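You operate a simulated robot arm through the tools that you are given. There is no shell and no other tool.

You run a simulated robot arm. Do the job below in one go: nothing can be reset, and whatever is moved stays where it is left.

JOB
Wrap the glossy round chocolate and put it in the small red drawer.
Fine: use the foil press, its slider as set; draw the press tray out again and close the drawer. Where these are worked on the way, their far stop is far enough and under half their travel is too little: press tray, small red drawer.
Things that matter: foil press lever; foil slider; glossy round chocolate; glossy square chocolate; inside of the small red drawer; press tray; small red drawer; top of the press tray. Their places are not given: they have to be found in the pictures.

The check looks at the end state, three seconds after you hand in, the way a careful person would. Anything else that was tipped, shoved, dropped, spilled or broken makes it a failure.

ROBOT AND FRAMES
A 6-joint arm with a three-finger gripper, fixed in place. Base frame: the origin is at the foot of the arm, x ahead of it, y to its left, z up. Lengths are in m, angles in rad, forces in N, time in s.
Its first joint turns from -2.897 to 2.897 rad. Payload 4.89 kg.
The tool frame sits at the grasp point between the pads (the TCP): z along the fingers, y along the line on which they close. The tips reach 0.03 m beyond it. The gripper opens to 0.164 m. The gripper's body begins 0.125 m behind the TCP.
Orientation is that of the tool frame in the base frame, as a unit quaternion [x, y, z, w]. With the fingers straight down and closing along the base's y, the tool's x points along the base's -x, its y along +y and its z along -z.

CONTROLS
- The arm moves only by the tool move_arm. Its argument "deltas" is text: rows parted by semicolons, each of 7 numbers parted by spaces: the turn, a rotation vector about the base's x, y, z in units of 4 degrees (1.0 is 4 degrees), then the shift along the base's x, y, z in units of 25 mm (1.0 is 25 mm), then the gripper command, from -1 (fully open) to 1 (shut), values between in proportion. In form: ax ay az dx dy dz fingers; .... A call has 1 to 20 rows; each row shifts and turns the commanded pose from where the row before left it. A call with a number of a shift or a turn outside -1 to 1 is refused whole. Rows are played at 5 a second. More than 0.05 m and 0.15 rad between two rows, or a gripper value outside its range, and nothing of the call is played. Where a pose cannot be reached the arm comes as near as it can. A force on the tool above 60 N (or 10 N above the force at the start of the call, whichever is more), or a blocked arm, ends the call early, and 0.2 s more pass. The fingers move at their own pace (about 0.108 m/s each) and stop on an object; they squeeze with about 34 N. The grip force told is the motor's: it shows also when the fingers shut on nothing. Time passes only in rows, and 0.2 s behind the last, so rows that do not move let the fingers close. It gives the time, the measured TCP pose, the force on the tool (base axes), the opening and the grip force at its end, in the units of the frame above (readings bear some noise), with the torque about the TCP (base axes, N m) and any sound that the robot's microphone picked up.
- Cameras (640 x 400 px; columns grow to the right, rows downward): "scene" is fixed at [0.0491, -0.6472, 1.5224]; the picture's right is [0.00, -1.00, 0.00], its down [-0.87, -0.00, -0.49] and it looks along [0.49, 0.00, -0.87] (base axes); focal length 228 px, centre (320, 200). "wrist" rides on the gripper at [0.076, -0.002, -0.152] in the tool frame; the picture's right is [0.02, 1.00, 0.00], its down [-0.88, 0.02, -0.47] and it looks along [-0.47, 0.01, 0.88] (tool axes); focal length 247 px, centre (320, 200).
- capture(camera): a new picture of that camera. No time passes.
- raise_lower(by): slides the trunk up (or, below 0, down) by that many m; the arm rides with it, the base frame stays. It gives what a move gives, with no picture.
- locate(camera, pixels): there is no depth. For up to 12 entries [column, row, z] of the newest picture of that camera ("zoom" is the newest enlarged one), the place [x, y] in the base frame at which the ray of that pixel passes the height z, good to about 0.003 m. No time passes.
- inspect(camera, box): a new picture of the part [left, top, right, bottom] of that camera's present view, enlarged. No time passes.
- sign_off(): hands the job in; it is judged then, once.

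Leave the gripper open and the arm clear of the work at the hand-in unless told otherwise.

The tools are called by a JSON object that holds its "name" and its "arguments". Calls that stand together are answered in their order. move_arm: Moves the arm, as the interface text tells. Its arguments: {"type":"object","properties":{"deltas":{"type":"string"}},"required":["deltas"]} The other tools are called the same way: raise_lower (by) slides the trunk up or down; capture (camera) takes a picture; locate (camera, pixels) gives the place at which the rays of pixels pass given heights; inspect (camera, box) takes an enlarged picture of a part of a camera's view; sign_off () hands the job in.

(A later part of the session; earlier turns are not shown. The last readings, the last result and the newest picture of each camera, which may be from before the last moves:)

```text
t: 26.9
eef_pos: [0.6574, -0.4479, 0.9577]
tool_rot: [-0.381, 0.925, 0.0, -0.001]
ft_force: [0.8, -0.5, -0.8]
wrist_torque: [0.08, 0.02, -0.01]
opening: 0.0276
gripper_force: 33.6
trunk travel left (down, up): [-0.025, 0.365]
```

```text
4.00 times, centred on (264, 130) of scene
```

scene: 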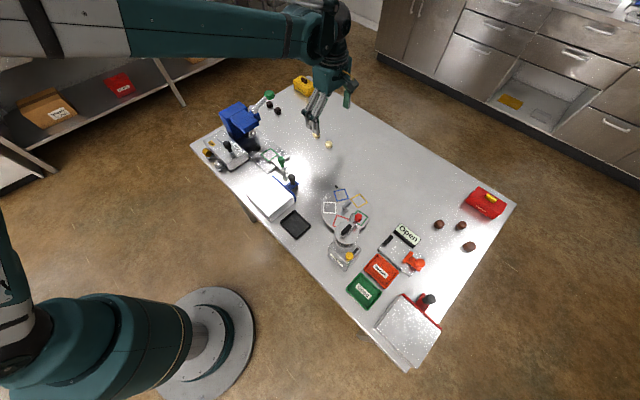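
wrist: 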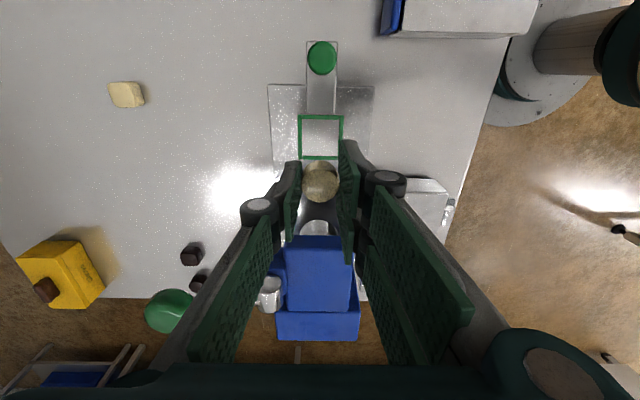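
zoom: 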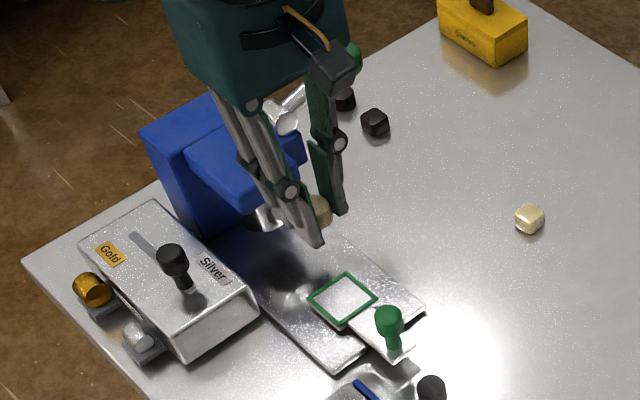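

I'll locate the green square centre at (320.5,138) for candidate tray heights.

{"name": "inspect", "arguments": {"camera": "wrist", "box": [256, 30, 384, 180]}}

{"name": "locate", "arguments": {"camera": "wrist", "pixels": [[320.5, 138, 0.8], [320.5, 138, 0.81], [320.5, 138, 0.82], [299, 116, 0.81], [343, 116, 0.81], [298, 159, 0.81], [343, 159, 0.81], [321, 57, 0.85], [321, 57, 0.86]]}}

```text
2.67 times, centred on (320, 105) of wrist
```

zoom: 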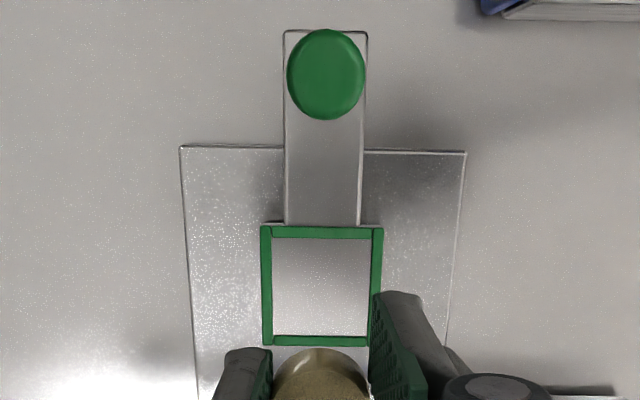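

```text
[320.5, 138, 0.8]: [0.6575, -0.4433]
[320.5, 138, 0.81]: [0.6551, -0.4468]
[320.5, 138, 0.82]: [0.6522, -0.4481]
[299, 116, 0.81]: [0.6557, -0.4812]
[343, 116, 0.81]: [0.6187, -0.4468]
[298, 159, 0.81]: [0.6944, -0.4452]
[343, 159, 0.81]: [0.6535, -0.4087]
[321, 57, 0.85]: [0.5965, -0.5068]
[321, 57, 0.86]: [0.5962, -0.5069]
```

The square centre is about (0.6545,-0.447) and the knob about (0.596,-0.507). I'll align and lower to z 0.865.

{"name": "move_arm", "arguments": {"deltas": "0 0 0 -0.12 0.03 0 0.75; 0 0 0 0 0 -0.93 0.75; 0 0 0 0 0 -0.93 0.75; 0 0 0 0 0 -0.93 0.75; 0 0 0 0 0 -0.9 0.75; 0 0 0 0 0 0 0.75"}}

{"name": "capture", "arguments": {"camera": "wrist"}}

{"name": "inspect", "arguments": {"camera": "scene", "box": [240, 110, 304, 170]}}

```text
t: 28.4
eef_pos: [0.6546, -0.445, 0.8654]
tool_rot: [-0.38, 0.925, 0.0, 0.0]
ft_force: [-0.2, -0.7, -0.3]
wrist_torque: [-0.03, 0.0, -0.02]
opening: 0.0277
gripper_force: 34.6
trunk travel left (down, up): [-0.025, 0.365]
```

```text
taken
```

wrist: 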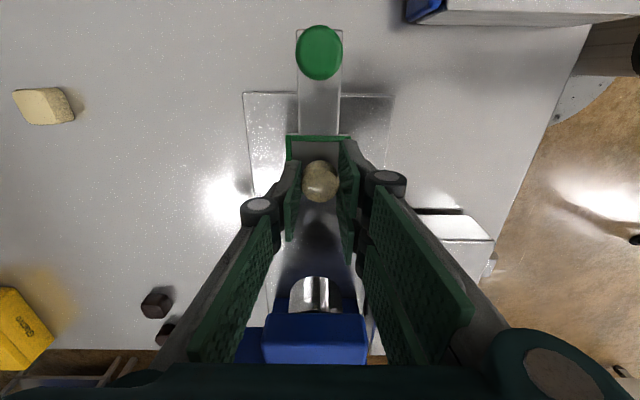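

```text
6.67 times, centred on (272, 140) of scene
```

zoom: 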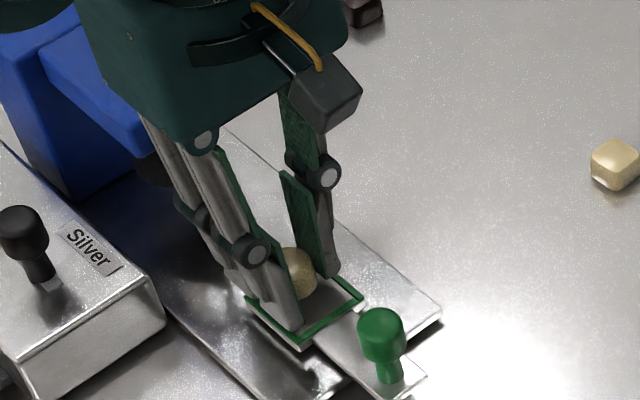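

Close now. I'll lower in 4 mm steps and watch the force.

{"name": "move_arm", "arguments": {"deltas": "0 0 0 0 0 -0.16 0.75; 0 0 0 0 0 -0.16 0.75; 0 0 0 0 0 0 0.75"}}

{"name": "inspect", "arguments": {"camera": "scene", "box": [250, 130, 298, 165]}}

{"name": "inspect", "arguments": {"camera": "wrist", "box": [272, 120, 368, 220]}}

```text
t: 29.1
eef_pos: [0.6537, -0.446, 0.8571]
tool_rot: [-0.381, 0.924, 0.001, 0.0]
ft_force: [0.3, -0.8, 0.3]
wrist_torque: [0.01, -0.01, 0.03]
opening: 0.0277
gripper_force: 34.3
trunk travel left (down, up): [-0.025, 0.365]
```

```text
11.43 times, centred on (274, 148) of scene
```

zoom: 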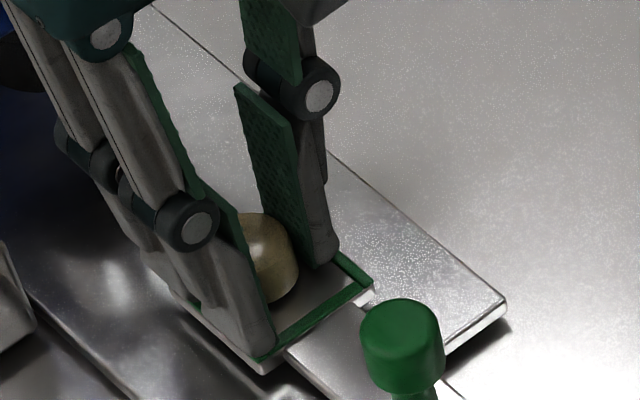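

```text
4.00 times, centred on (320, 170) of wrist
```

zoom: 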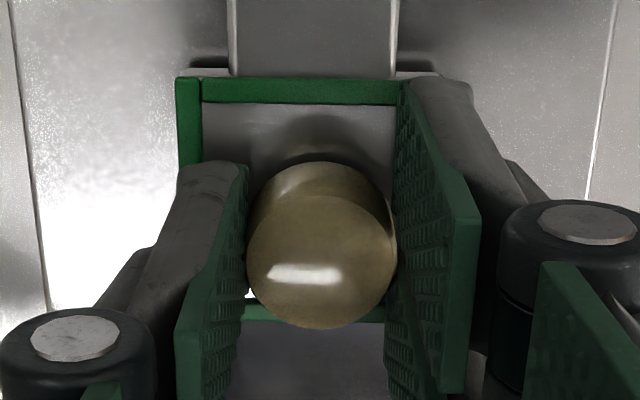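

I'll check the chocolate's centring against the frame using this zoom.

{"name": "locate", "arguments": {"camera": "zoom", "pixels": [[176, 78, 0.813], [440, 74, 0.813], [308, 76, 0.813], [318, 322, 0.813], [320, 163, 0.824], [322, 262, 0.842], [322, 330, 0.842]]}}

```text
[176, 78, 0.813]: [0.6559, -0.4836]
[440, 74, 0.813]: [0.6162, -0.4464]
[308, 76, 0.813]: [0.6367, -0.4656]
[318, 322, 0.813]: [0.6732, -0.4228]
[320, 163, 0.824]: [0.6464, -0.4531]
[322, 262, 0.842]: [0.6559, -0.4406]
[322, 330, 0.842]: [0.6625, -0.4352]
```

It's about 3 mm off in both directions, so I'll nudge by (-0.001,-0.0035) and keep descending.

{"name": "move_arm", "arguments": {"deltas": "0 0 0 -0.03 -0.14 0 0.75; 0 0 0 0 0 -0.12 0.75; 0 0 0 0 0 0 0.75"}}

{"name": "move_arm", "arguments": {"deltas": "0 0 0 0 0 -0.1 0.75; 0 0 0 0 0 0 0.75"}}

{"name": "inspect", "arguments": {"camera": "scene", "box": [250, 130, 298, 165]}}

```text
t: 29.9
eef_pos: [0.6525, -0.4482, 0.8558]
tool_rot: [-0.381, 0.925, 0.0, 0.001]
ft_force: [2.1, -1.4, 15.2]
wrist_torque: [0.03, -0.07, 0.04]
opening: 0.0275
gripper_force: 34.1
trunk travel left (down, up): [-0.025, 0.365]
```

```text
t: 30.7
eef_pos: [0.6534, -0.4488, 0.8549]
tool_rot: [-0.382, 0.924, -0.001, 0.0]
ft_force: [-4.2, 4.4, 40.4]
wrist_torque: [0.43, 0.26, 0.08]
opening: 0.0276
gripper_force: 34.8
trunk travel left (down, up): [-0.025, 0.365]
stopped in row 2: the force on the tool passed its limit at 62 N (the readings are from after the stop); the commanded pose is now the measured one
```

```text
11.43 times, centred on (274, 148) of scene
```

zoom: 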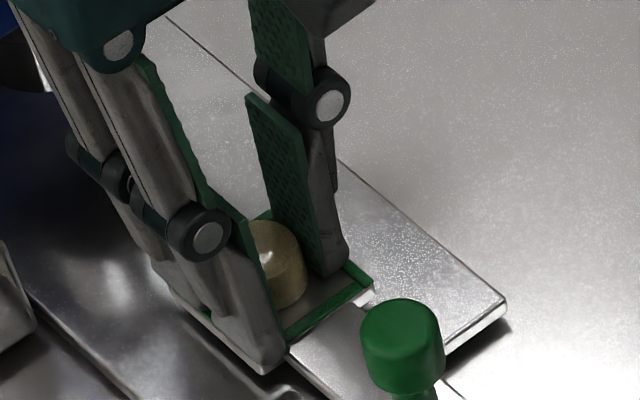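

Contact with the tray at TCP z≈0.855; batching the second step pressed too hard. I'll ease up 1.5 mm to relieve the load, then look before opening.

{"name": "move_arm", "arguments": {"deltas": "0 0 0 0 0 0.06 0.75; 0 0 0 0 0 0 0.75"}}

{"name": "inspect", "arguments": {"camera": "wrist", "box": [272, 120, 368, 220]}}

```text
t: 31.3
eef_pos: [0.6538, -0.4494, 0.8543]
tool_rot: [-0.382, 0.924, 0.0, 0.0]
ft_force: [-4.3, 3.1, 18.2]
wrist_torque: [0.21, 0.21, 0.01]
opening: 0.0274
gripper_force: 33.6
trunk travel left (down, up): [-0.025, 0.365]
```

```text
4.00 times, centred on (320, 170) of wrist
```

zoom: 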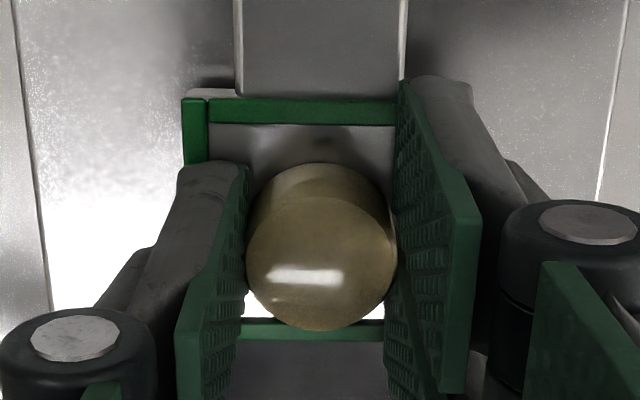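

The chocolate rests inside the frame. I'll ease up a touch more and open slightly.

{"name": "move_arm", "arguments": {"deltas": "0 0 0 0 0 0.04 0.75; 0 0 0 0 0 0 0.75; 0 0 0 0 0 0 0.6; 0 0 0 0 0 0 0.58; 0 0 0 0 0 0 0.58"}}

{"name": "inspect", "arguments": {"camera": "wrist", "box": [272, 120, 368, 220]}}

{"name": "inspect", "arguments": {"camera": "scene", "box": [250, 130, 298, 165]}}

```text
t: 32.5
eef_pos: [0.6524, -0.45, 0.8562]
tool_rot: [-0.381, 0.925, 0.0, -0.001]
ft_force: [0.7, 0.1, 0.8]
wrist_torque: [-0.03, 0.02, -0.01]
opening: 0.0344
gripper_force: 0.1
trunk travel left (down, up): [-0.025, 0.365]
```

```text
4.00 times, centred on (320, 170) of wrist
```

zoom: 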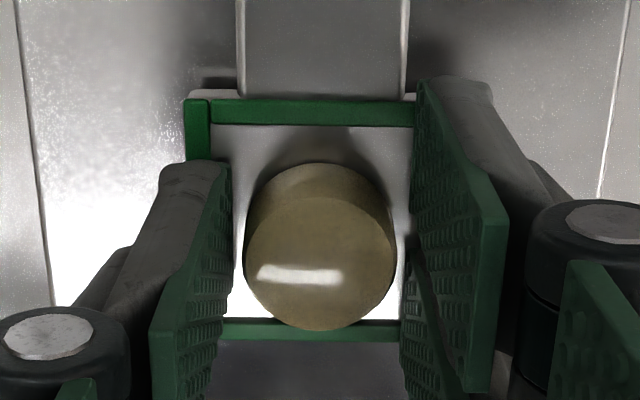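

```text
11.43 times, centred on (274, 148) of scene
```

zoom: 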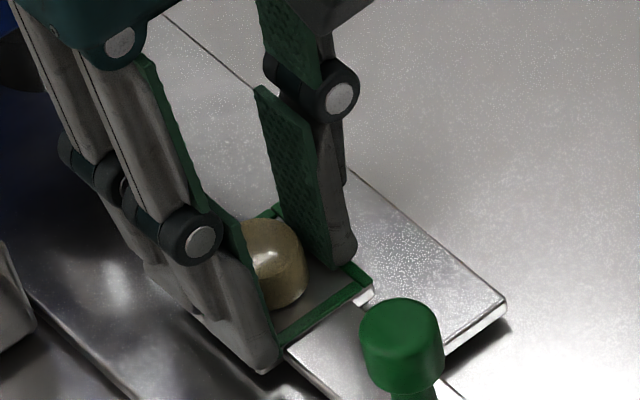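

Released. I'll lift straight up, move back over the knob, and look.

{"name": "move_arm", "arguments": {"deltas": "0 0 0 0 0 0.4 0.5; 0 0 0 0 0 1 0.3; 0 0 0 0 0 1 0; 0 0 0 0 0 1 0; 0 0 0 0 0 1 0; 0 0 0 -0.75 -0.76 0 0; 0 0 0 -0.75 -0.76 0 0; 0 0 0 -0.74 -0.76 0 0; 0 0 0 0 0 0 0"}}

{"name": "capture", "arguments": {"camera": "wrist"}}

{"name": "inspect", "arguments": {"camera": "wrist", "box": [240, 80, 400, 240]}}

```text
t: 34.5
eef_pos: [0.5972, -0.5084, 0.964]
tool_rot: [-0.381, 0.925, 0.0, -0.001]
ft_force: [-0.5, 0.7, 0.0]
wrist_torque: [-0.05, 0.02, -0.02]
opening: 0.0822
gripper_force: 0.0
trunk travel left (down, up): [-0.025, 0.365]
```

```text
taken
```

wrist: 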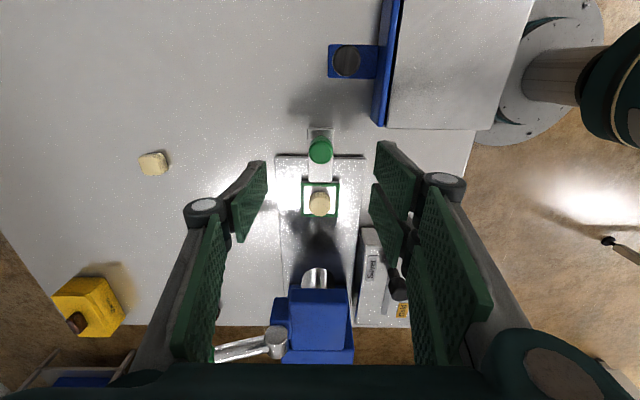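

```text
2.50 times, centred on (320, 160) of wrist
```

zoom: 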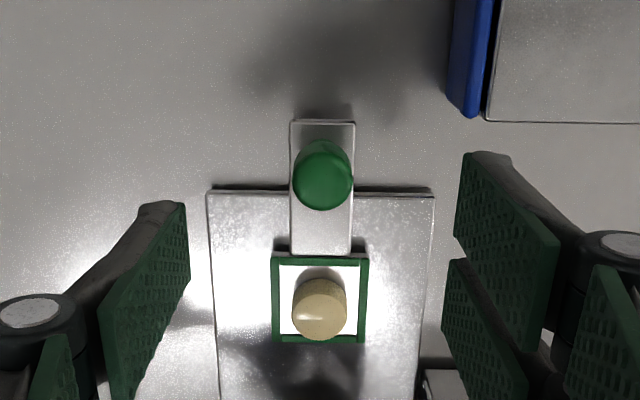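

The chocolate sits centred in the frame. I'll locate the knob at (320.5,150).

{"name": "locate", "arguments": {"camera": "wrist", "pixels": [[320.5, 150, 0.85], [320.5, 150, 0.86], [320.5, 150, 0.87], [375, 122, 0.85]]}}

```text
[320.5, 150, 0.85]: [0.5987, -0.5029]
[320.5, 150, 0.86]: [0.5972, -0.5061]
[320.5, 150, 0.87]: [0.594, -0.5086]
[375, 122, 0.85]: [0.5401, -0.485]
```

I'll come down around the knob with about 60 mm opening.

{"name": "move_arm", "arguments": {"deltas": "0 0 0 -0.03 0.06 0 0.25; 0 0 0 0 0 -0.9 0.25; 0 0 0 0 0 -0.9 0.25; 0 0 0 0 0 -0.9 0.25; 0 0 0 0 0 -0.9 0.25; 0 0 0 0 0 0 0.25"}}

{"name": "capture", "arguments": {"camera": "wrist"}}

{"name": "inspect", "arguments": {"camera": "scene", "box": [256, 140, 304, 175]}}

```text
t: 35.9
eef_pos: [0.5958, -0.5055, 0.8742]
tool_rot: [-0.381, 0.925, 0.0, 0.0]
ft_force: [0.1, -0.2, 0.4]
wrist_torque: [-0.03, -0.04, -0.01]
opening: 0.0615
gripper_force: 0.1
trunk travel left (down, up): [-0.025, 0.365]
```

```text
taken
```

wrist: 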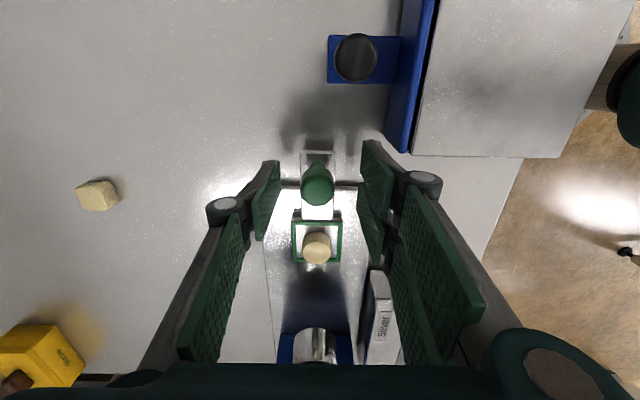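

```text
11.43 times, centred on (280, 158) of scene
```

zoom: 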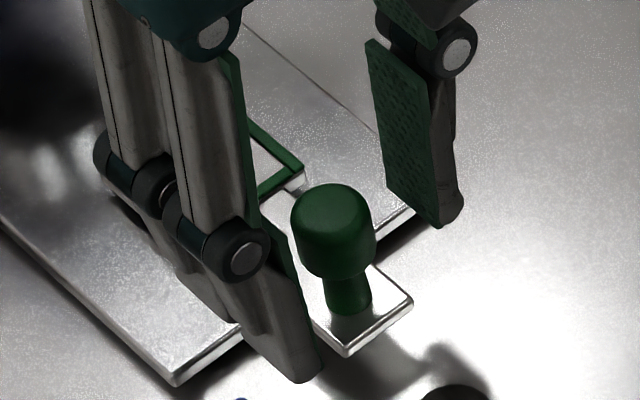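

I'll lower 12 mm more and close on the knob.

{"name": "move_arm", "arguments": {"deltas": "0 0 0 0 0 -0.24 0.25; 0 0 0 0 0 -0.24 0.25; 0 0 0 0 0 0 0.5; 0 0 0 0 0 0 0.8; 0 0 0 0 0 0 0.9; 0 0 0 0 0 0 0.9"}}

{"name": "inspect", "arguments": {"camera": "scene", "box": [256, 140, 304, 175]}}

{"name": "capture", "arguments": {"camera": "wrist"}}

```text
t: 37.3
eef_pos: [0.5967, -0.5064, 0.8629]
tool_rot: [-0.381, 0.925, 0.0, 0.0]
ft_force: [19.3, -18.1, 3.2]
wrist_torque: [-0.26, -0.36, -0.1]
opening: 0.0244
gripper_force: 45.2
trunk travel left (down, up): [-0.025, 0.365]
```

```text
11.43 times, centred on (280, 158) of scene
```

zoom: 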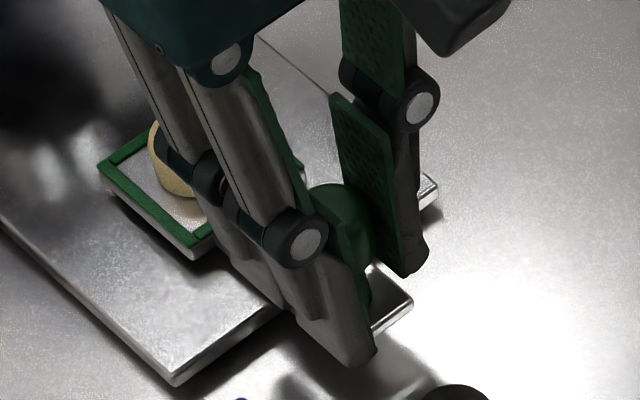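

```text
taken
```

wrist: 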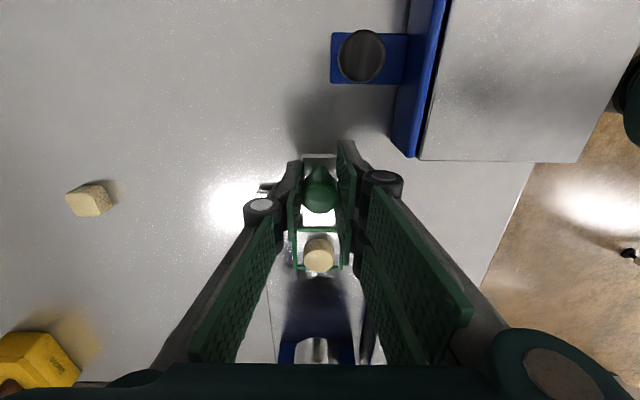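

There is a 26 N sideways load, so the knob sits about 2 mm toward −v. I'll relieve it, and also check the chocolate's centring.

{"name": "move_arm", "arguments": {"deltas": "0 0 0 0.04 -0.04 0 0.9; 0 0 0 0 0 0 0.9"}}

{"name": "inspect", "arguments": {"camera": "wrist", "box": [280, 210, 360, 280]}}

```text
t: 37.9
eef_pos: [0.5966, -0.508, 0.8627]
tool_rot: [-0.381, 0.925, 0.0, 0.0]
ft_force: [12.0, -10.0, 8.4]
wrist_torque: [-0.13, -0.18, -0.08]
opening: 0.0245
gripper_force: 45.0
trunk travel left (down, up): [-0.025, 0.365]
```

```text
5.71 times, centred on (320, 245) of wrist
```

zoom: 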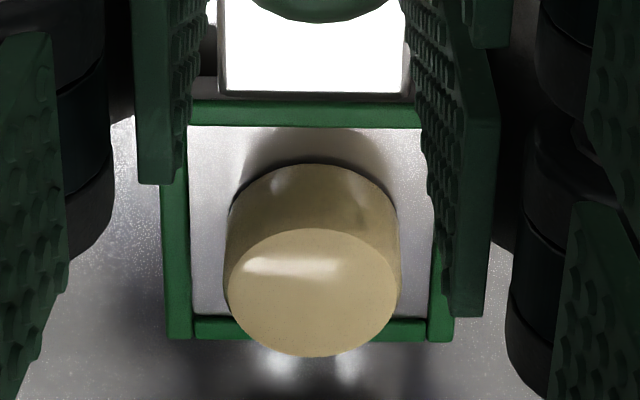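

The chocolate is centred within about 1–2 mm. I'll relieve the rest of the sideways load.

{"name": "move_arm", "arguments": {"deltas": "0 0 0 0.05 -0.05 -0.03 0.9; 0 0 0 0 0 0 0.9"}}

```text
t: 38.5
eef_pos: [0.5958, -0.5076, 0.8629]
tool_rot: [-0.381, 0.924, 0.001, 0.001]
ft_force: [-6.9, 9.4, 22.7]
wrist_torque: [0.35, 0.29, 0.01]
opening: 0.0243
gripper_force: 45.1
trunk travel left (down, up): [-0.025, 0.365]
```

Small overshoot. I'll trim it by raising 1 mm, then push the tray in along +u in 10 mm rows and read the force.

{"name": "move_arm", "arguments": {"deltas": "0 0 0 -0.02 0.02 0.04 0.9; 0 0 0 0 0 0 0.9"}}

{"name": "move_arm", "arguments": {"deltas": "0 0 0 0.283 0.283 0 0.9; 0 0 0 0.283 0.283 0 0.9; 0 0 0 0 0 0 0.9"}}

```text
t: 39.1
eef_pos: [0.5963, -0.5065, 0.863]
tool_rot: [-0.381, 0.925, 0.0, 0.001]
ft_force: [-13.6, 11.6, -0.8]
wrist_torque: [0.21, 0.21, -0.02]
opening: 0.0245
gripper_force: 45.1
trunk travel left (down, up): [-0.025, 0.365]
```

```text
t: 39.9
eef_pos: [0.6106, -0.4925, 0.8628]
tool_rot: [-0.381, 0.925, 0.0, 0.0]
ft_force: [-21.9, 22.0, -7.5]
wrist_torque: [0.41, 0.41, 0.11]
opening: 0.0243
gripper_force: 45.3
trunk travel left (down, up): [-0.025, 0.365]
```

The tray slides, but a load toward +v builds up, so the true axis is a bit more toward +y. I'll correct and continue.

{"name": "move_arm", "arguments": {"deltas": "0 0 0 -0.06 0.06 0.02 0.9; 0 0 0 0.275 0.29 0 0.9; 0 0 0 0 0 0 0.9"}}

```text
t: 40.7
eef_pos: [0.6196, -0.4854, 0.8637]
tool_rot: [-0.381, 0.925, -0.001, 0.0]
ft_force: [13.2, -15.2, 2.6]
wrist_torque: [-0.26, -0.35, -0.19]
opening: 0.0243
gripper_force: 44.8
trunk travel left (down, up): [-0.025, 0.365]
```

{"name": "move_arm", "arguments": {"deltas": "0 0 0 0.025 -0.025 0 0.9; 0 0 0 0.283 0.283 0 0.9; 0 0 0 0.283 0.283 0 0.9; 0 0 0 0 0 0 0.9"}}

{"name": "capture", "arguments": {"camera": "wrist"}}

{"name": "inspect", "arguments": {"camera": "scene", "box": [210, 90, 310, 170]}}

```text
t: 41.7
eef_pos: [0.6326, -0.4705, 0.8627]
tool_rot: [-0.381, 0.924, 0.0, 0.0]
ft_force: [12.0, -13.9, -6.5]
wrist_torque: [-0.22, -0.22, -0.14]
opening: 0.0244
gripper_force: 44.8
trunk travel left (down, up): [-0.025, 0.365]
```

```text
taken
```

wrist: 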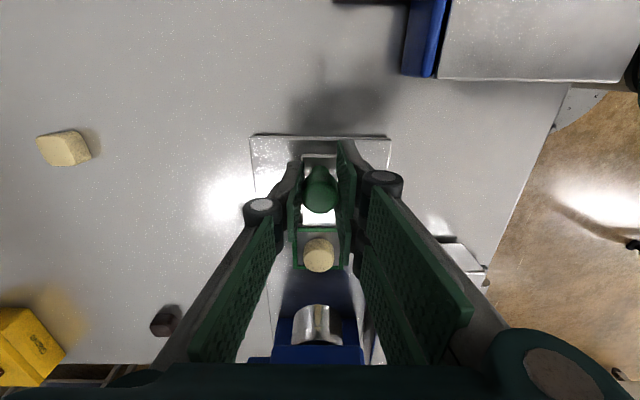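

```text
5.00 times, centred on (260, 130) of scene
```

zoom: 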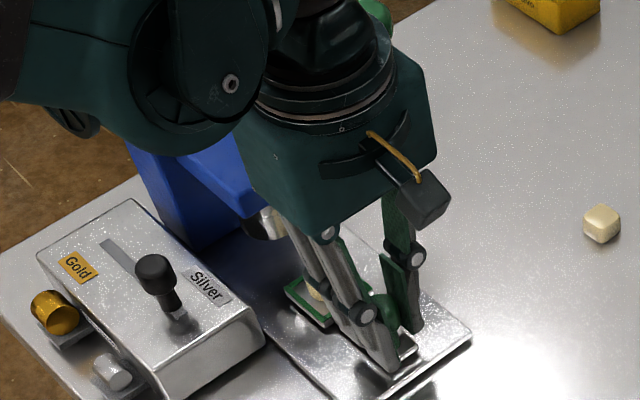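

Clear of the head and lever so far. I'll keep pushing.

{"name": "move_arm", "arguments": {"deltas": "0 0 0 0.02 -0.02 0 0.9; 0 0 0 0.283 0.283 0 0.9; 0 0 0 0.283 0.283 0 0.9; 0 0 0 0 0 0 0.9"}}

{"name": "capture", "arguments": {"camera": "wrist"}}

```text
t: 42.7
eef_pos: [0.6478, -0.4554, 0.8642]
tool_rot: [-0.381, 0.925, 0.001, 0.0]
ft_force: [-8.0, 7.4, -31.1]
wrist_torque: [0.09, 0.11, 0.01]
opening: 0.0244
gripper_force: 44.4
trunk travel left (down, up): [-0.025, 0.365]
```

```text
taken
```

wrist: 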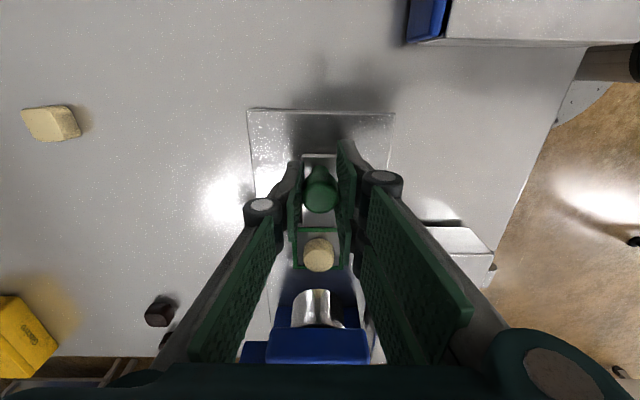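

A vertical load of −31 N has built up, so I'll lower 1 mm and continue.

{"name": "move_arm", "arguments": {"deltas": "0 0 0 0 0 -0.04 0.9; 0 0 0 0.283 0.283 0 0.9; 0 0 0 0 0 0 0.9"}}

{"name": "move_arm", "arguments": {"deltas": "0 0 0 0.2 0.2 0 0.9; 0 0 0 0 0 0 0.9"}}

{"name": "capture", "arguments": {"camera": "wrist"}}

```text
t: 43.5
eef_pos: [0.6541, -0.449, 0.8622]
tool_rot: [-0.381, 0.924, 0.0, 0.0]
ft_force: [-10.8, 12.0, -19.2]
wrist_torque: [0.1, 0.31, 0.0]
opening: 0.0242
gripper_force: 45.2
trunk travel left (down, up): [-0.025, 0.365]
```

```text
t: 44.1
eef_pos: [0.6595, -0.4437, 0.8638]
tool_rot: [-0.381, 0.924, 0.0, 0.0]
ft_force: [-18.3, 18.5, -20.7]
wrist_torque: [0.26, 0.36, 0.04]
opening: 0.0246
gripper_force: 44.7
trunk travel left (down, up): [-0.025, 0.365]
```

```text
taken
```

wrist: 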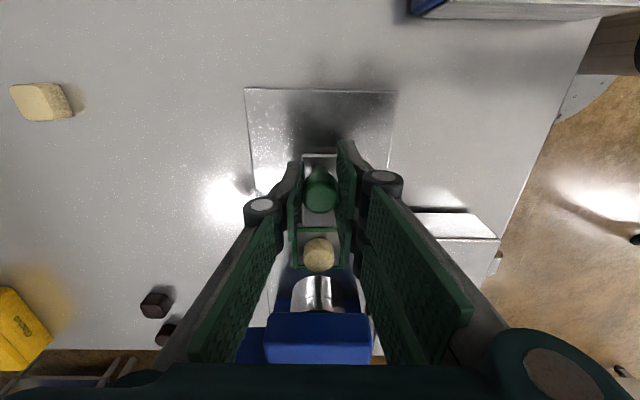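

Still moving freely. I'll check the clearance between gripper body and press head in the scene view.

{"name": "inspect", "arguments": {"camera": "scene", "box": [210, 80, 290, 160]}}

{"name": "locate", "arguments": {"camera": "wrist", "pixels": [[267, 315, 0.93], [267, 315, 0.95], [320, 313, 0.95], [316, 290, 0.85], [316, 290, 0.87]]}}

```text
5.00 times, centred on (250, 120) of scene
```

zoom: 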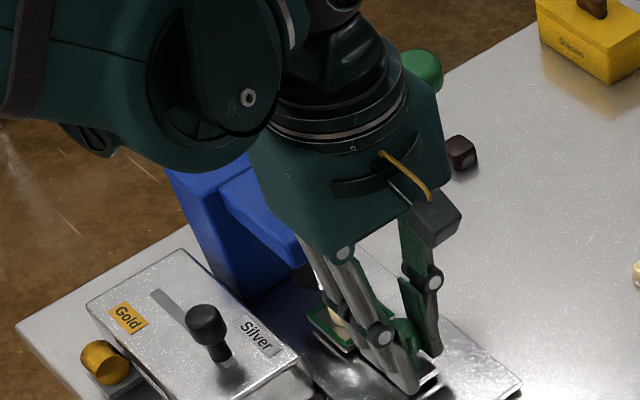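

```text
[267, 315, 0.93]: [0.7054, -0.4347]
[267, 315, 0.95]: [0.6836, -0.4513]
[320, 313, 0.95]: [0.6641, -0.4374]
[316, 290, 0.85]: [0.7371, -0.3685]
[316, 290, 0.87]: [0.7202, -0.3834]
```

The head's front edge is at about u=0.236, z≈0.90–0.92, well clear of the gripper at u≈0.157. Continuing the push in small steps.

{"name": "move_arm", "arguments": {"deltas": "0 0 0 -0.025 0.025 -0.03 0.9; 0 0 0 0.2 0.2 0 0.9; 0 0 0 0.2 0.2 0 0.9; 0 0 0 0 0 0 0.9"}}

{"name": "move_arm", "arguments": {"deltas": "0 0 0 0.15 0.15 0 0.9; 0 0 0 0.15 0.15 0 0.9; 0 0 0 0 0 0 0.9"}}

{"name": "capture", "arguments": {"camera": "wrist"}}

```text
t: 45.1
eef_pos: [0.6699, -0.4344, 0.8639]
tool_rot: [-0.381, 0.925, -0.001, 0.0]
ft_force: [-3.6, 3.2, 29.2]
wrist_torque: [0.08, 0.24, -0.12]
opening: 0.0243
gripper_force: 45.4
trunk travel left (down, up): [-0.025, 0.365]
```

```text
t: 45.9
eef_pos: [0.6773, -0.4267, 0.8633]
tool_rot: [-0.381, 0.925, 0.0, -0.001]
ft_force: [3.4, -2.5, 2.9]
wrist_torque: [0.02, -0.25, -0.05]
opening: 0.0241
gripper_force: 45.0
trunk travel left (down, up): [-0.025, 0.365]
```

```text
taken
```

wrist: 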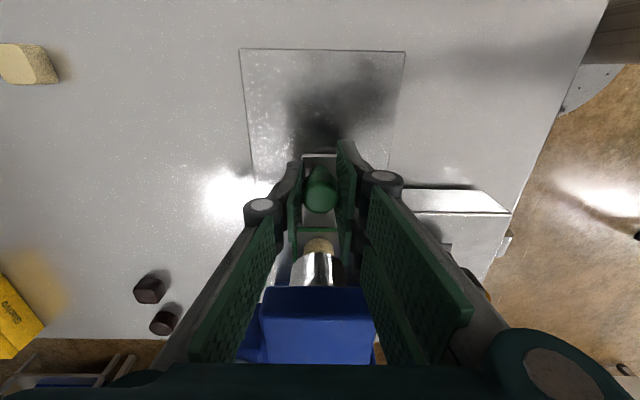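

The chocolate is going under the die. I'll continue toward the stop.

{"name": "move_arm", "arguments": {"deltas": "0 0 0 0.14 0.14 0 0.9; 0 0 0 0.14 0.14 0 0.9; 0 0 0 0 0 0 0.9"}}

```text
t: 46.7
eef_pos: [0.6811, -0.4216, 0.8629]
tool_rot: [-0.381, 0.925, 0.0, 0.0]
ft_force: [-30.6, -39.9, 1.7]
wrist_torque: [-0.99, 0.82, 0.12]
opening: 0.0242
gripper_force: 45.1
trunk travel left (down, up): [-0.025, 0.365]
```

A 50 N push-back along the axis after about 0.12 m of travel: this is the far stop. I'll ease off by 2 mm and look.

{"name": "move_arm", "arguments": {"deltas": "0 0 0 -0.05 -0.05 0 0.9; 0 0 0 0 0 0 0.9"}}

{"name": "inspect", "arguments": {"camera": "scene", "box": [200, 70, 296, 166]}}

{"name": "inspect", "arguments": {"camera": "wrist", "box": [240, 140, 400, 300]}}

```text
t: 47.3
eef_pos: [0.682, -0.4219, 0.8617]
tool_rot: [-0.38, 0.925, 0.0, 0.0]
ft_force: [-18.0, -40.6, 3.5]
wrist_torque: [-0.81, 0.37, 0.22]
opening: 0.0245
gripper_force: 44.7
trunk travel left (down, up): [-0.025, 0.365]
```

```text
4.17 times, centred on (248, 118) of scene
```

zoom: 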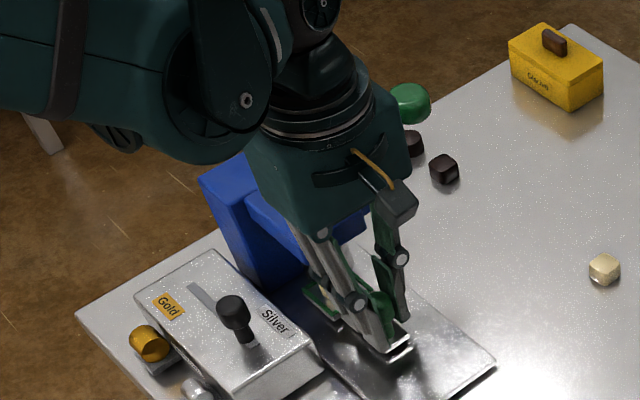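

```text
2.50 times, centred on (320, 220) of wrist
```

zoom: 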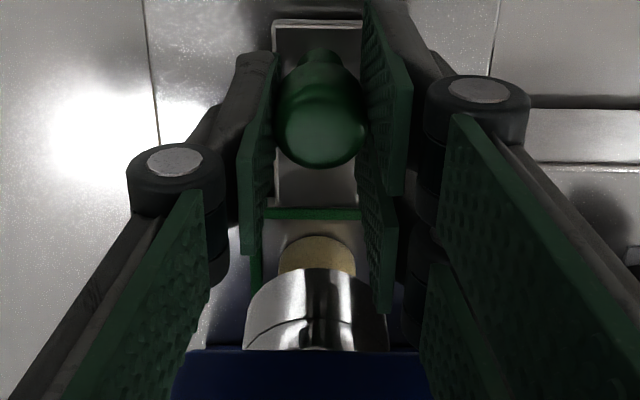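

The torque is small, so the contact is at knob level: it's the tray stop. The chocolate hasn't shifted in its frame. I'll ease off a bit more, then open.

{"name": "move_arm", "arguments": {"deltas": "0 0 0 -0.06 -0.06 0 0.9; 0 0 0 0 0 0 0.9"}}

```text
t: 47.9
eef_pos: [0.6818, -0.4203, 0.8624]
tool_rot: [-0.381, 0.924, 0.0, 0.001]
ft_force: [1.4, -27.1, 5.2]
wrist_torque: [-0.35, -0.08, 0.25]
opening: 0.0247
gripper_force: 45.3
trunk travel left (down, up): [-0.025, 0.365]
```

{"name": "move_arm", "arguments": {"deltas": "0 0 0 -0.02 -0.06 0 0.9; 0 0 0 0 0 0 0.9"}}

```text
t: 48.5
eef_pos: [0.6812, -0.4217, 0.8626]
tool_rot: [-0.381, 0.924, 0.001, 0.001]
ft_force: [8.6, -7.3, 5.6]
wrist_torque: [0.86, -0.87, 0.23]
opening: 0.0244
gripper_force: 44.9
trunk travel left (down, up): [-0.025, 0.365]
```

Nearly unloaded. I'll open to about 60 mm and lift away.

{"name": "move_arm", "arguments": {"deltas": "0 0 0 0 0 0 0.6; 0 0 0 0 0 0 0.3; 0 0 0 0 0 0 0.25; 0 0 0 0 0 0.6 0.25; 0 0 0 0 0 0.8 0.25; 0 0 0 -0.3 -0.3 0.8 0.25; 0 0 0 -0.5 -0.5 0.8 0.25; 0 0 0 -0.7 -0.7 0.8 0.25; 0 0 0 -0.7 -0.7 0.8 0.25; 0 0 0 -0.7 -0.7 0.8 0.25; 0 0 0 -0.7 -0.7 0.8 0.25; 0 0 0 0 0 0 0.25"}}

{"name": "capture", "arguments": {"camera": "wrist"}}

{"name": "capture", "arguments": {"camera": "scene"}}

{"name": "inspect", "arguments": {"camera": "wrist", "box": [200, 160, 400, 310]}}

```text
t: 51.1
eef_pos: [0.5907, -0.5092, 1.0181]
tool_rot: [-0.382, 0.924, 0.0, 0.0]
ft_force: [1.1, 0.5, -0.6]
wrist_torque: [-0.08, 0.11, -0.03]
opening: 0.0615
gripper_force: 0.1
trunk travel left (down, up): [-0.025, 0.365]
```

```text
taken
```

wrist: 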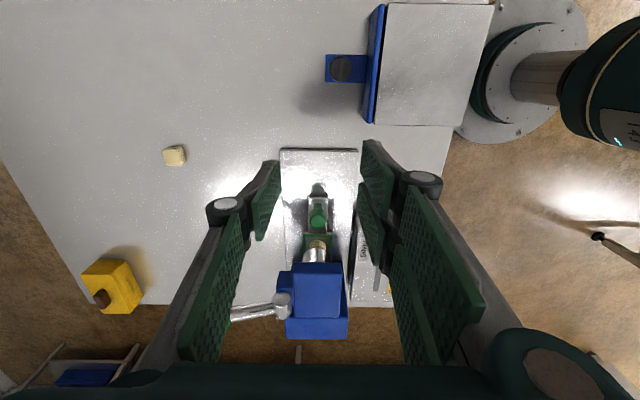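

```text
taken
```

scene: 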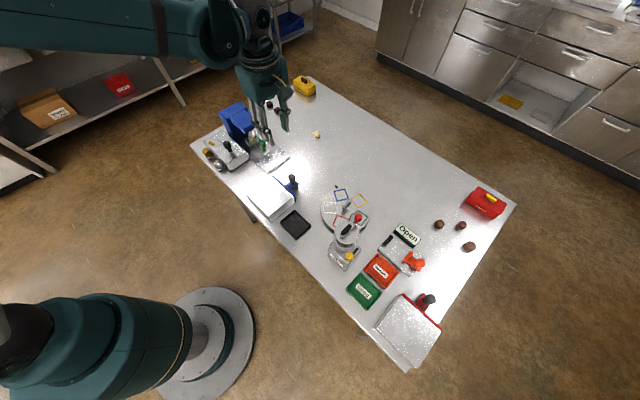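

```text
2.67 times, centred on (300, 235) of wrist
```

zoom: 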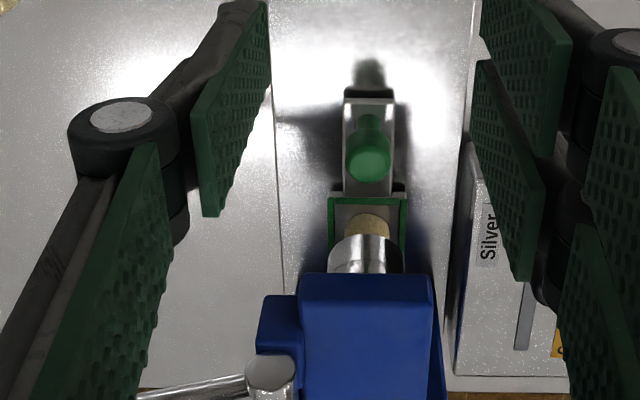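

The tray is fully in under the die. Next is the lever. I'll pinch its ball with the fingers closing along the tray axis (u), so it can pivot in the grip as it swings down. First I'll rise and turn −90° above the ball at (0.816,−0.457).

{"name": "move_arm", "arguments": {"deltas": "0 0 -1 0.2 0.05 0.6 -0.1; 0 0 -1 0.2 0.05 0.6 -0.1; 0 0 -1 0.2 0.05 0.6 -0.1; 0 0 -1 0.2 0.05 0.6 -0.1; 0 0 -1 0.2 0.05 0.6 -0.1; 0 0 -1 0.4 0.09 0.4 -0.1; 0 0 -1 0.4 0.09 0.4 -0.1; 0 0 -1 0.4 0.09 0.4 -0.1; 0 0 -1 0.4 0.09 0 -0.1; 0 0 -1 0.4 0.09 0 -0.1; 0 0 -1 0.4 0.09 0 -0.1; 0 0 -1 0.4 0.09 0 -0.1"}}

{"name": "move_arm", "arguments": {"deltas": "0 0 -1 0.46 0.11 0 -0.1; 0 0 -1 0.46 0.11 0 -0.1; 0 0 -1 0.46 0.11 0 -0.1; 0 0 -1 0.46 0.11 0 -0.1; 0 0 -1 0.46 0.11 0 -0.1; 0 0 -1 0.46 0.11 0 -0.1; 0 0 -1 0.46 0.11 0 -0.1; 0 0 -1 0.46 0.11 0 -0.1; 0 0 -1 0.46 0.11 0 -0.1; 0 0 -1 0.46 0.11 0 -0.1; 0 0 -0.4 0.46 0.11 0 -0.1; 0 0 0 0 0 0 -0.1"}}

{"name": "capture", "arguments": {"camera": "wrist"}}

{"name": "capture", "arguments": {"camera": "scene"}}

```text
t: 53.7
eef_pos: [0.686, -0.4933, 1.1218]
tool_rot: [0.029, 1.0, 0.001, 0.0]
ft_force: [-0.9, -0.1, 0.4]
wrist_torque: [0.0, -0.09, 0.0]
opening: 0.0901
gripper_force: 0.0
trunk travel left (down, up): [-0.025, 0.365]
```

```text
t: 56.3
eef_pos: [0.8125, -0.4601, 1.124]
tool_rot: [0.383, 0.924, 0.0, 0.0]
ft_force: [-0.2, 0.0, 1.0]
wrist_torque: [0.01, -0.01, 0.02]
opening: 0.0902
gripper_force: 0.1
trunk travel left (down, up): [-0.025, 0.365]
```

```text
taken
```

wrist: 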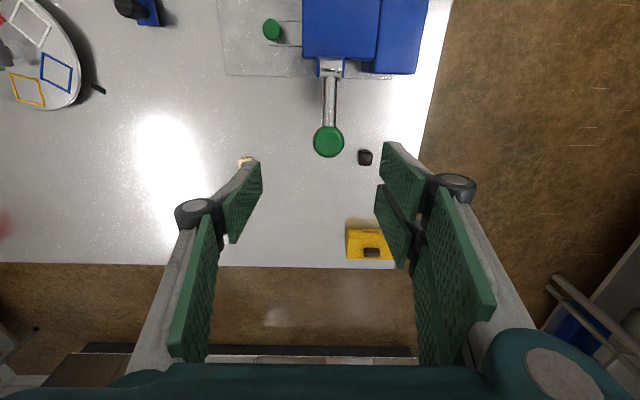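

```text
taken
```

scene: 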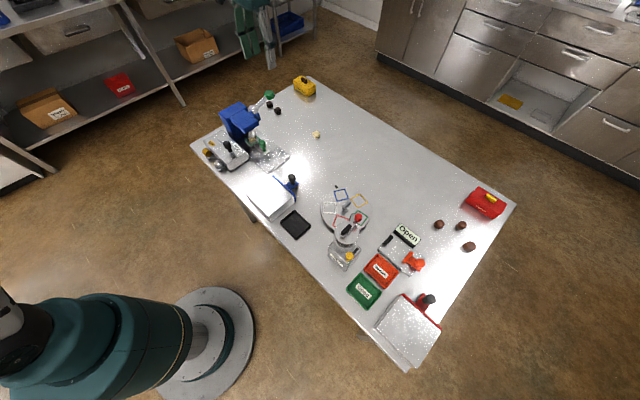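

The ball is at (328,142) and the lever points straight across. I'll locate the ball and hub from this near-vertical view.

{"name": "locate", "arguments": {"camera": "wrist", "pixels": [[328, 142, 0.96], [328, 142, 0.98], [328, 142, 0.99], [329, 68, 0.95], [329, 68, 0.96]]}}

{"name": "inspect", "arguments": {"camera": "wrist", "box": [264, 40, 392, 170]}}

{"name": "inspect", "arguments": {"camera": "scene", "box": [220, 85, 300, 165]}}

```text
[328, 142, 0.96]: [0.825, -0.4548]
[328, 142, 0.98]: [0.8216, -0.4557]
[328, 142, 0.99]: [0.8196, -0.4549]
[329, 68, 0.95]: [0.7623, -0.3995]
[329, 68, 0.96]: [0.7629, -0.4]
```

```text
3.08 times, centred on (328, 105) of wrist
```

zoom: 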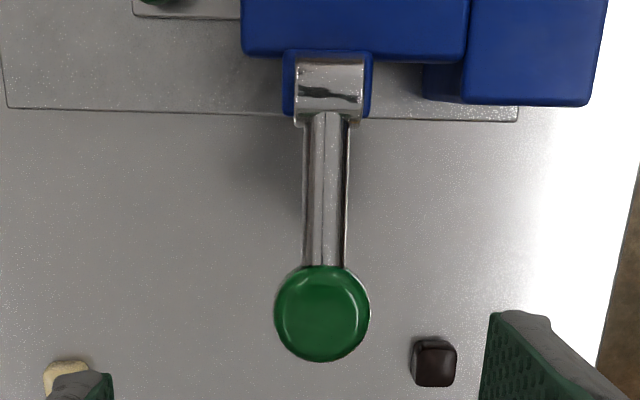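

```text
5.00 times, centred on (260, 125) of scene
```

zoom: 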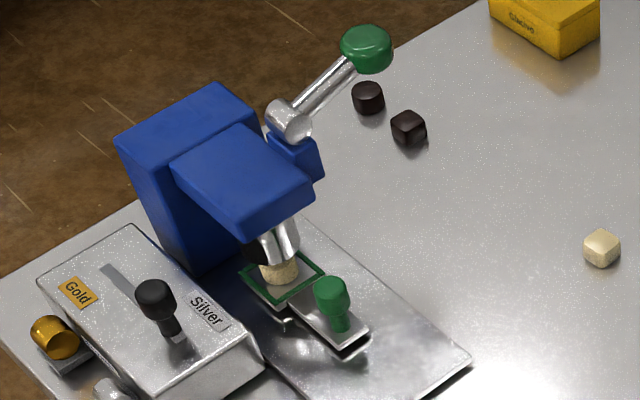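

Ball centre is about (0.822,−0.455,0.972), roughly 37 mm wide. I'll align and come down around it.

{"name": "move_arm", "arguments": {"deltas": "0 0 0 0.38 0.2 0 0; 0 0 0 0 0 -1 0; 0 0 0 0 0 -1 0; 0 0 0 0 0 -1 0; 0 0 0 0 0 -1 0; 0 0 0 0 0 -1 0; 0 0 0 0 0 0 0"}}

{"name": "capture", "arguments": {"camera": "wrist"}}

{"name": "inspect", "arguments": {"camera": "scene", "box": [230, 65, 310, 125]}}

```text
t: 57.9
eef_pos: [0.8223, -0.4593, 0.9962]
tool_rot: [0.382, 0.924, -0.001, -0.001]
ft_force: [-0.4, -0.3, -0.1]
wrist_torque: [-0.01, -0.04, -0.02]
opening: 0.0818
gripper_force: 0.0
trunk travel left (down, up): [-0.025, 0.365]
```

```text
taken
```

wrist: 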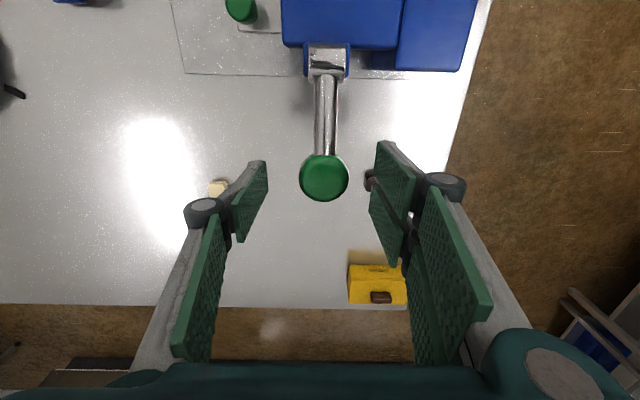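

```text
6.67 times, centred on (270, 95) of scene
```

zoom: 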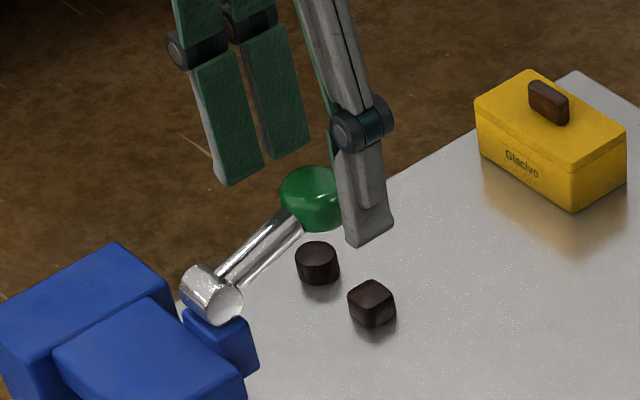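

Well aligned. I'll lower 22 mm and close on the ball.

{"name": "move_arm", "arguments": {"deltas": "0 0 0 0.04 0.04 -0.44 0; 0 0 0 0 0 -0.44 0; 0 0 0 0 0 0 0.3; 0 0 0 0 0 0 0.6; 0 0 0 0 0 0 0.7; 0 0 0 0 0 0 0.7"}}

{"name": "capture", "arguments": {"camera": "wrist"}}

{"name": "inspect", "arguments": {"camera": "scene", "box": [230, 65, 310, 125]}}

```text
t: 59.3
eef_pos: [0.8221, -0.4566, 0.974]
tool_rot: [0.381, 0.924, 0.0, 0.0]
ft_force: [3.0, 5.0, -3.6]
wrist_torque: [-0.09, -0.31, 0.01]
opening: 0.0381
gripper_force: 45.4
trunk travel left (down, up): [-0.025, 0.365]
```

```text
taken
```

wrist: 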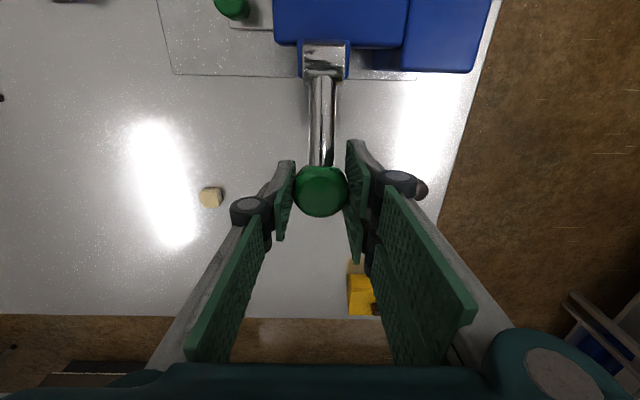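

```text
6.67 times, centred on (270, 95) of scene
```

zoom: 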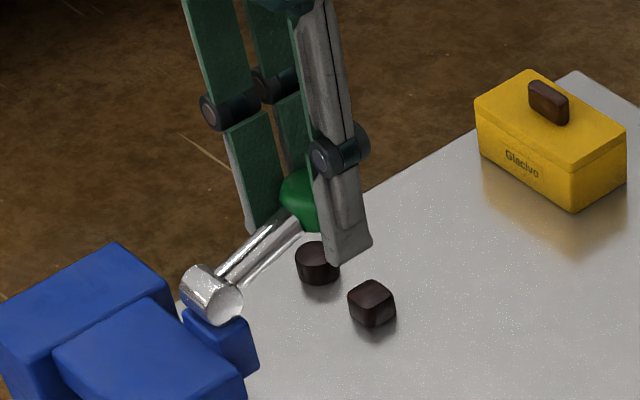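

Ball gripped at 38 mm. The lever radius is about 0.086 m around the hub (v −0.820, z 0.948). I'll follow the arc down in steps, reading forces.

{"name": "move_arm", "arguments": {"deltas": "0 0 0 0.076 -0.077 -0.44 0.7; 0 0 0 0.018 -0.018 -0.3 0.7; 0 0 0 0.018 -0.018 -0.3 0.7; 0 0 0 0 0 0 0.7"}}

```text
t: 60.3
eef_pos: [0.8249, -0.4579, 0.9504]
tool_rot: [0.38, 0.925, 0.001, 0.0]
ft_force: [-3.0, 8.1, 9.6]
wrist_torque: [0.16, 0.64, 0.07]
opening: 0.038
gripper_force: 44.5
trunk travel left (down, up): [-0.025, 0.365]
```

The lever swings easily. Continuing down the arc.

{"name": "move_arm", "arguments": {"deltas": "0 0 0 -0.037 0.037 -0.6 0.7; 0 0 0 -0.05 0.05 -0.29 0.7; 0 0 0 -0.06 0.06 -0.288 0.7; 0 0 0 0 0 0 0.7"}}

{"name": "inspect", "arguments": {"camera": "scene", "box": [220, 85, 300, 165]}}

```text
t: 61.3
eef_pos: [0.8217, -0.4553, 0.918]
tool_rot: [0.38, 0.925, 0.0, 0.001]
ft_force: [33.7, 13.7, 15.9]
wrist_torque: [0.51, 0.87, 0.18]
opening: 0.0379
gripper_force: 45.6
trunk travel left (down, up): [-0.025, 0.365]
```

```text
5.00 times, centred on (260, 125) of scene
```

zoom: 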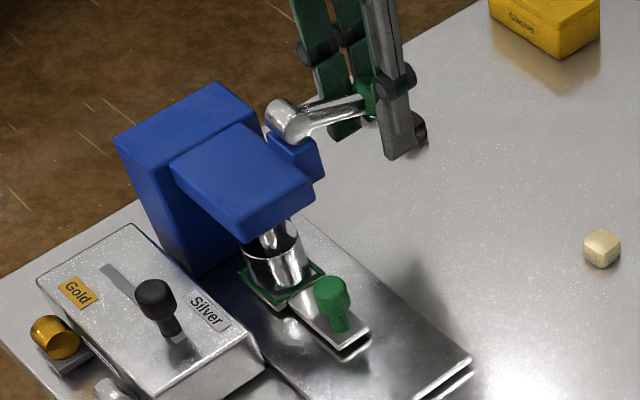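

The die is coming down. There's a +u load of about 34 N, so I'll trim 1 mm that way and continue.

{"name": "move_arm", "arguments": {"deltas": "0 0 0 0.05 0.02 0 0.7; 0 0 0 -0.07 0.07 -0.28 0.7; 0 0 0 -0.09 0.09 -0.27 0.7; 0 0 0 0 0 0 0.7"}}

```text
t: 62.3
eef_pos: [0.8171, -0.4501, 0.9058]
tool_rot: [0.381, 0.924, 0.0, 0.001]
ft_force: [34.9, 7.7, 31.2]
wrist_torque: [-0.04, 0.07, -0.01]
opening: 0.0372
gripper_force: 44.3
trunk travel left (down, up): [-0.025, 0.365]
```

{"name": "inspect", "arguments": {"camera": "scene", "box": [228, 100, 284, 156]}}

{"name": "move_arm", "arguments": {"deltas": "0 0 0 0.05 0.03 0 0.7; 0 0 0 0 0 0 0.7"}}

```text
7.14 times, centred on (256, 128) of scene
```

zoom: 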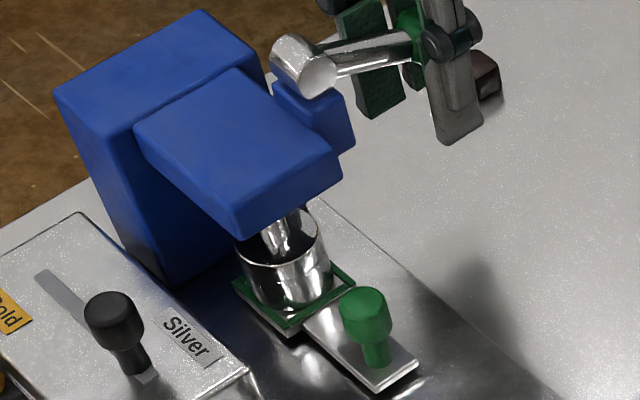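

```text
t: 62.9
eef_pos: [0.8171, -0.4496, 0.9055]
tool_rot: [0.382, 0.924, -0.001, 0.0]
ft_force: [1.9, 1.5, 13.9]
wrist_torque: [-0.76, -0.46, -0.04]
opening: 0.0374
gripper_force: 45.2
trunk travel left (down, up): [-0.025, 0.365]
```

The die has come down over the chocolate. I'll press further to find the lever's end stop.

{"name": "move_arm", "arguments": {"deltas": "0 0 0 -0.1 0.1 -0.26 0.7; 0 0 0 0 0 0 0.7"}}

{"name": "inspect", "arguments": {"camera": "scene", "box": [228, 100, 284, 156]}}

```text
t: 63.5
eef_pos: [0.8151, -0.4491, 0.8983]
tool_rot: [0.382, 0.924, -0.001, 0.0]
ft_force: [-12.9, -14.1, 7.8]
wrist_torque: [-0.14, -0.42, -0.24]
opening: 0.0371
gripper_force: 44.9
trunk travel left (down, up): [-0.025, 0.365]
```

```text
7.14 times, centred on (256, 128) of scene
```

zoom: 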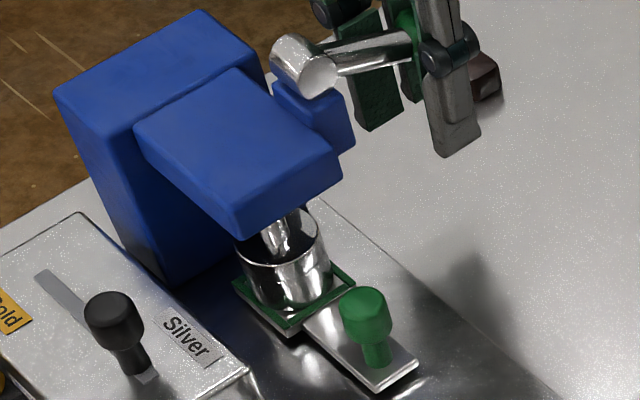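

The die looks seated. I'll check in the wrist view whether the ball moved with the fingers or slipped in the grip.

{"name": "capture", "arguments": {"camera": "wrist"}}

{"name": "inspect", "arguments": {"camera": "scene", "box": [250, 85, 290, 125]}}

```text
taken
```

wrist: 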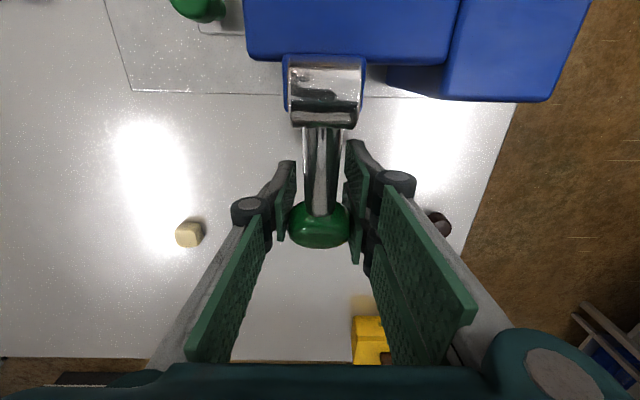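

```text
10.00 times, centred on (270, 105) of scene
```

zoom: 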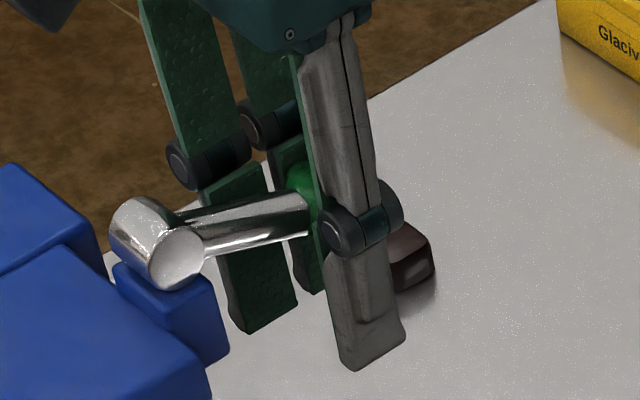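

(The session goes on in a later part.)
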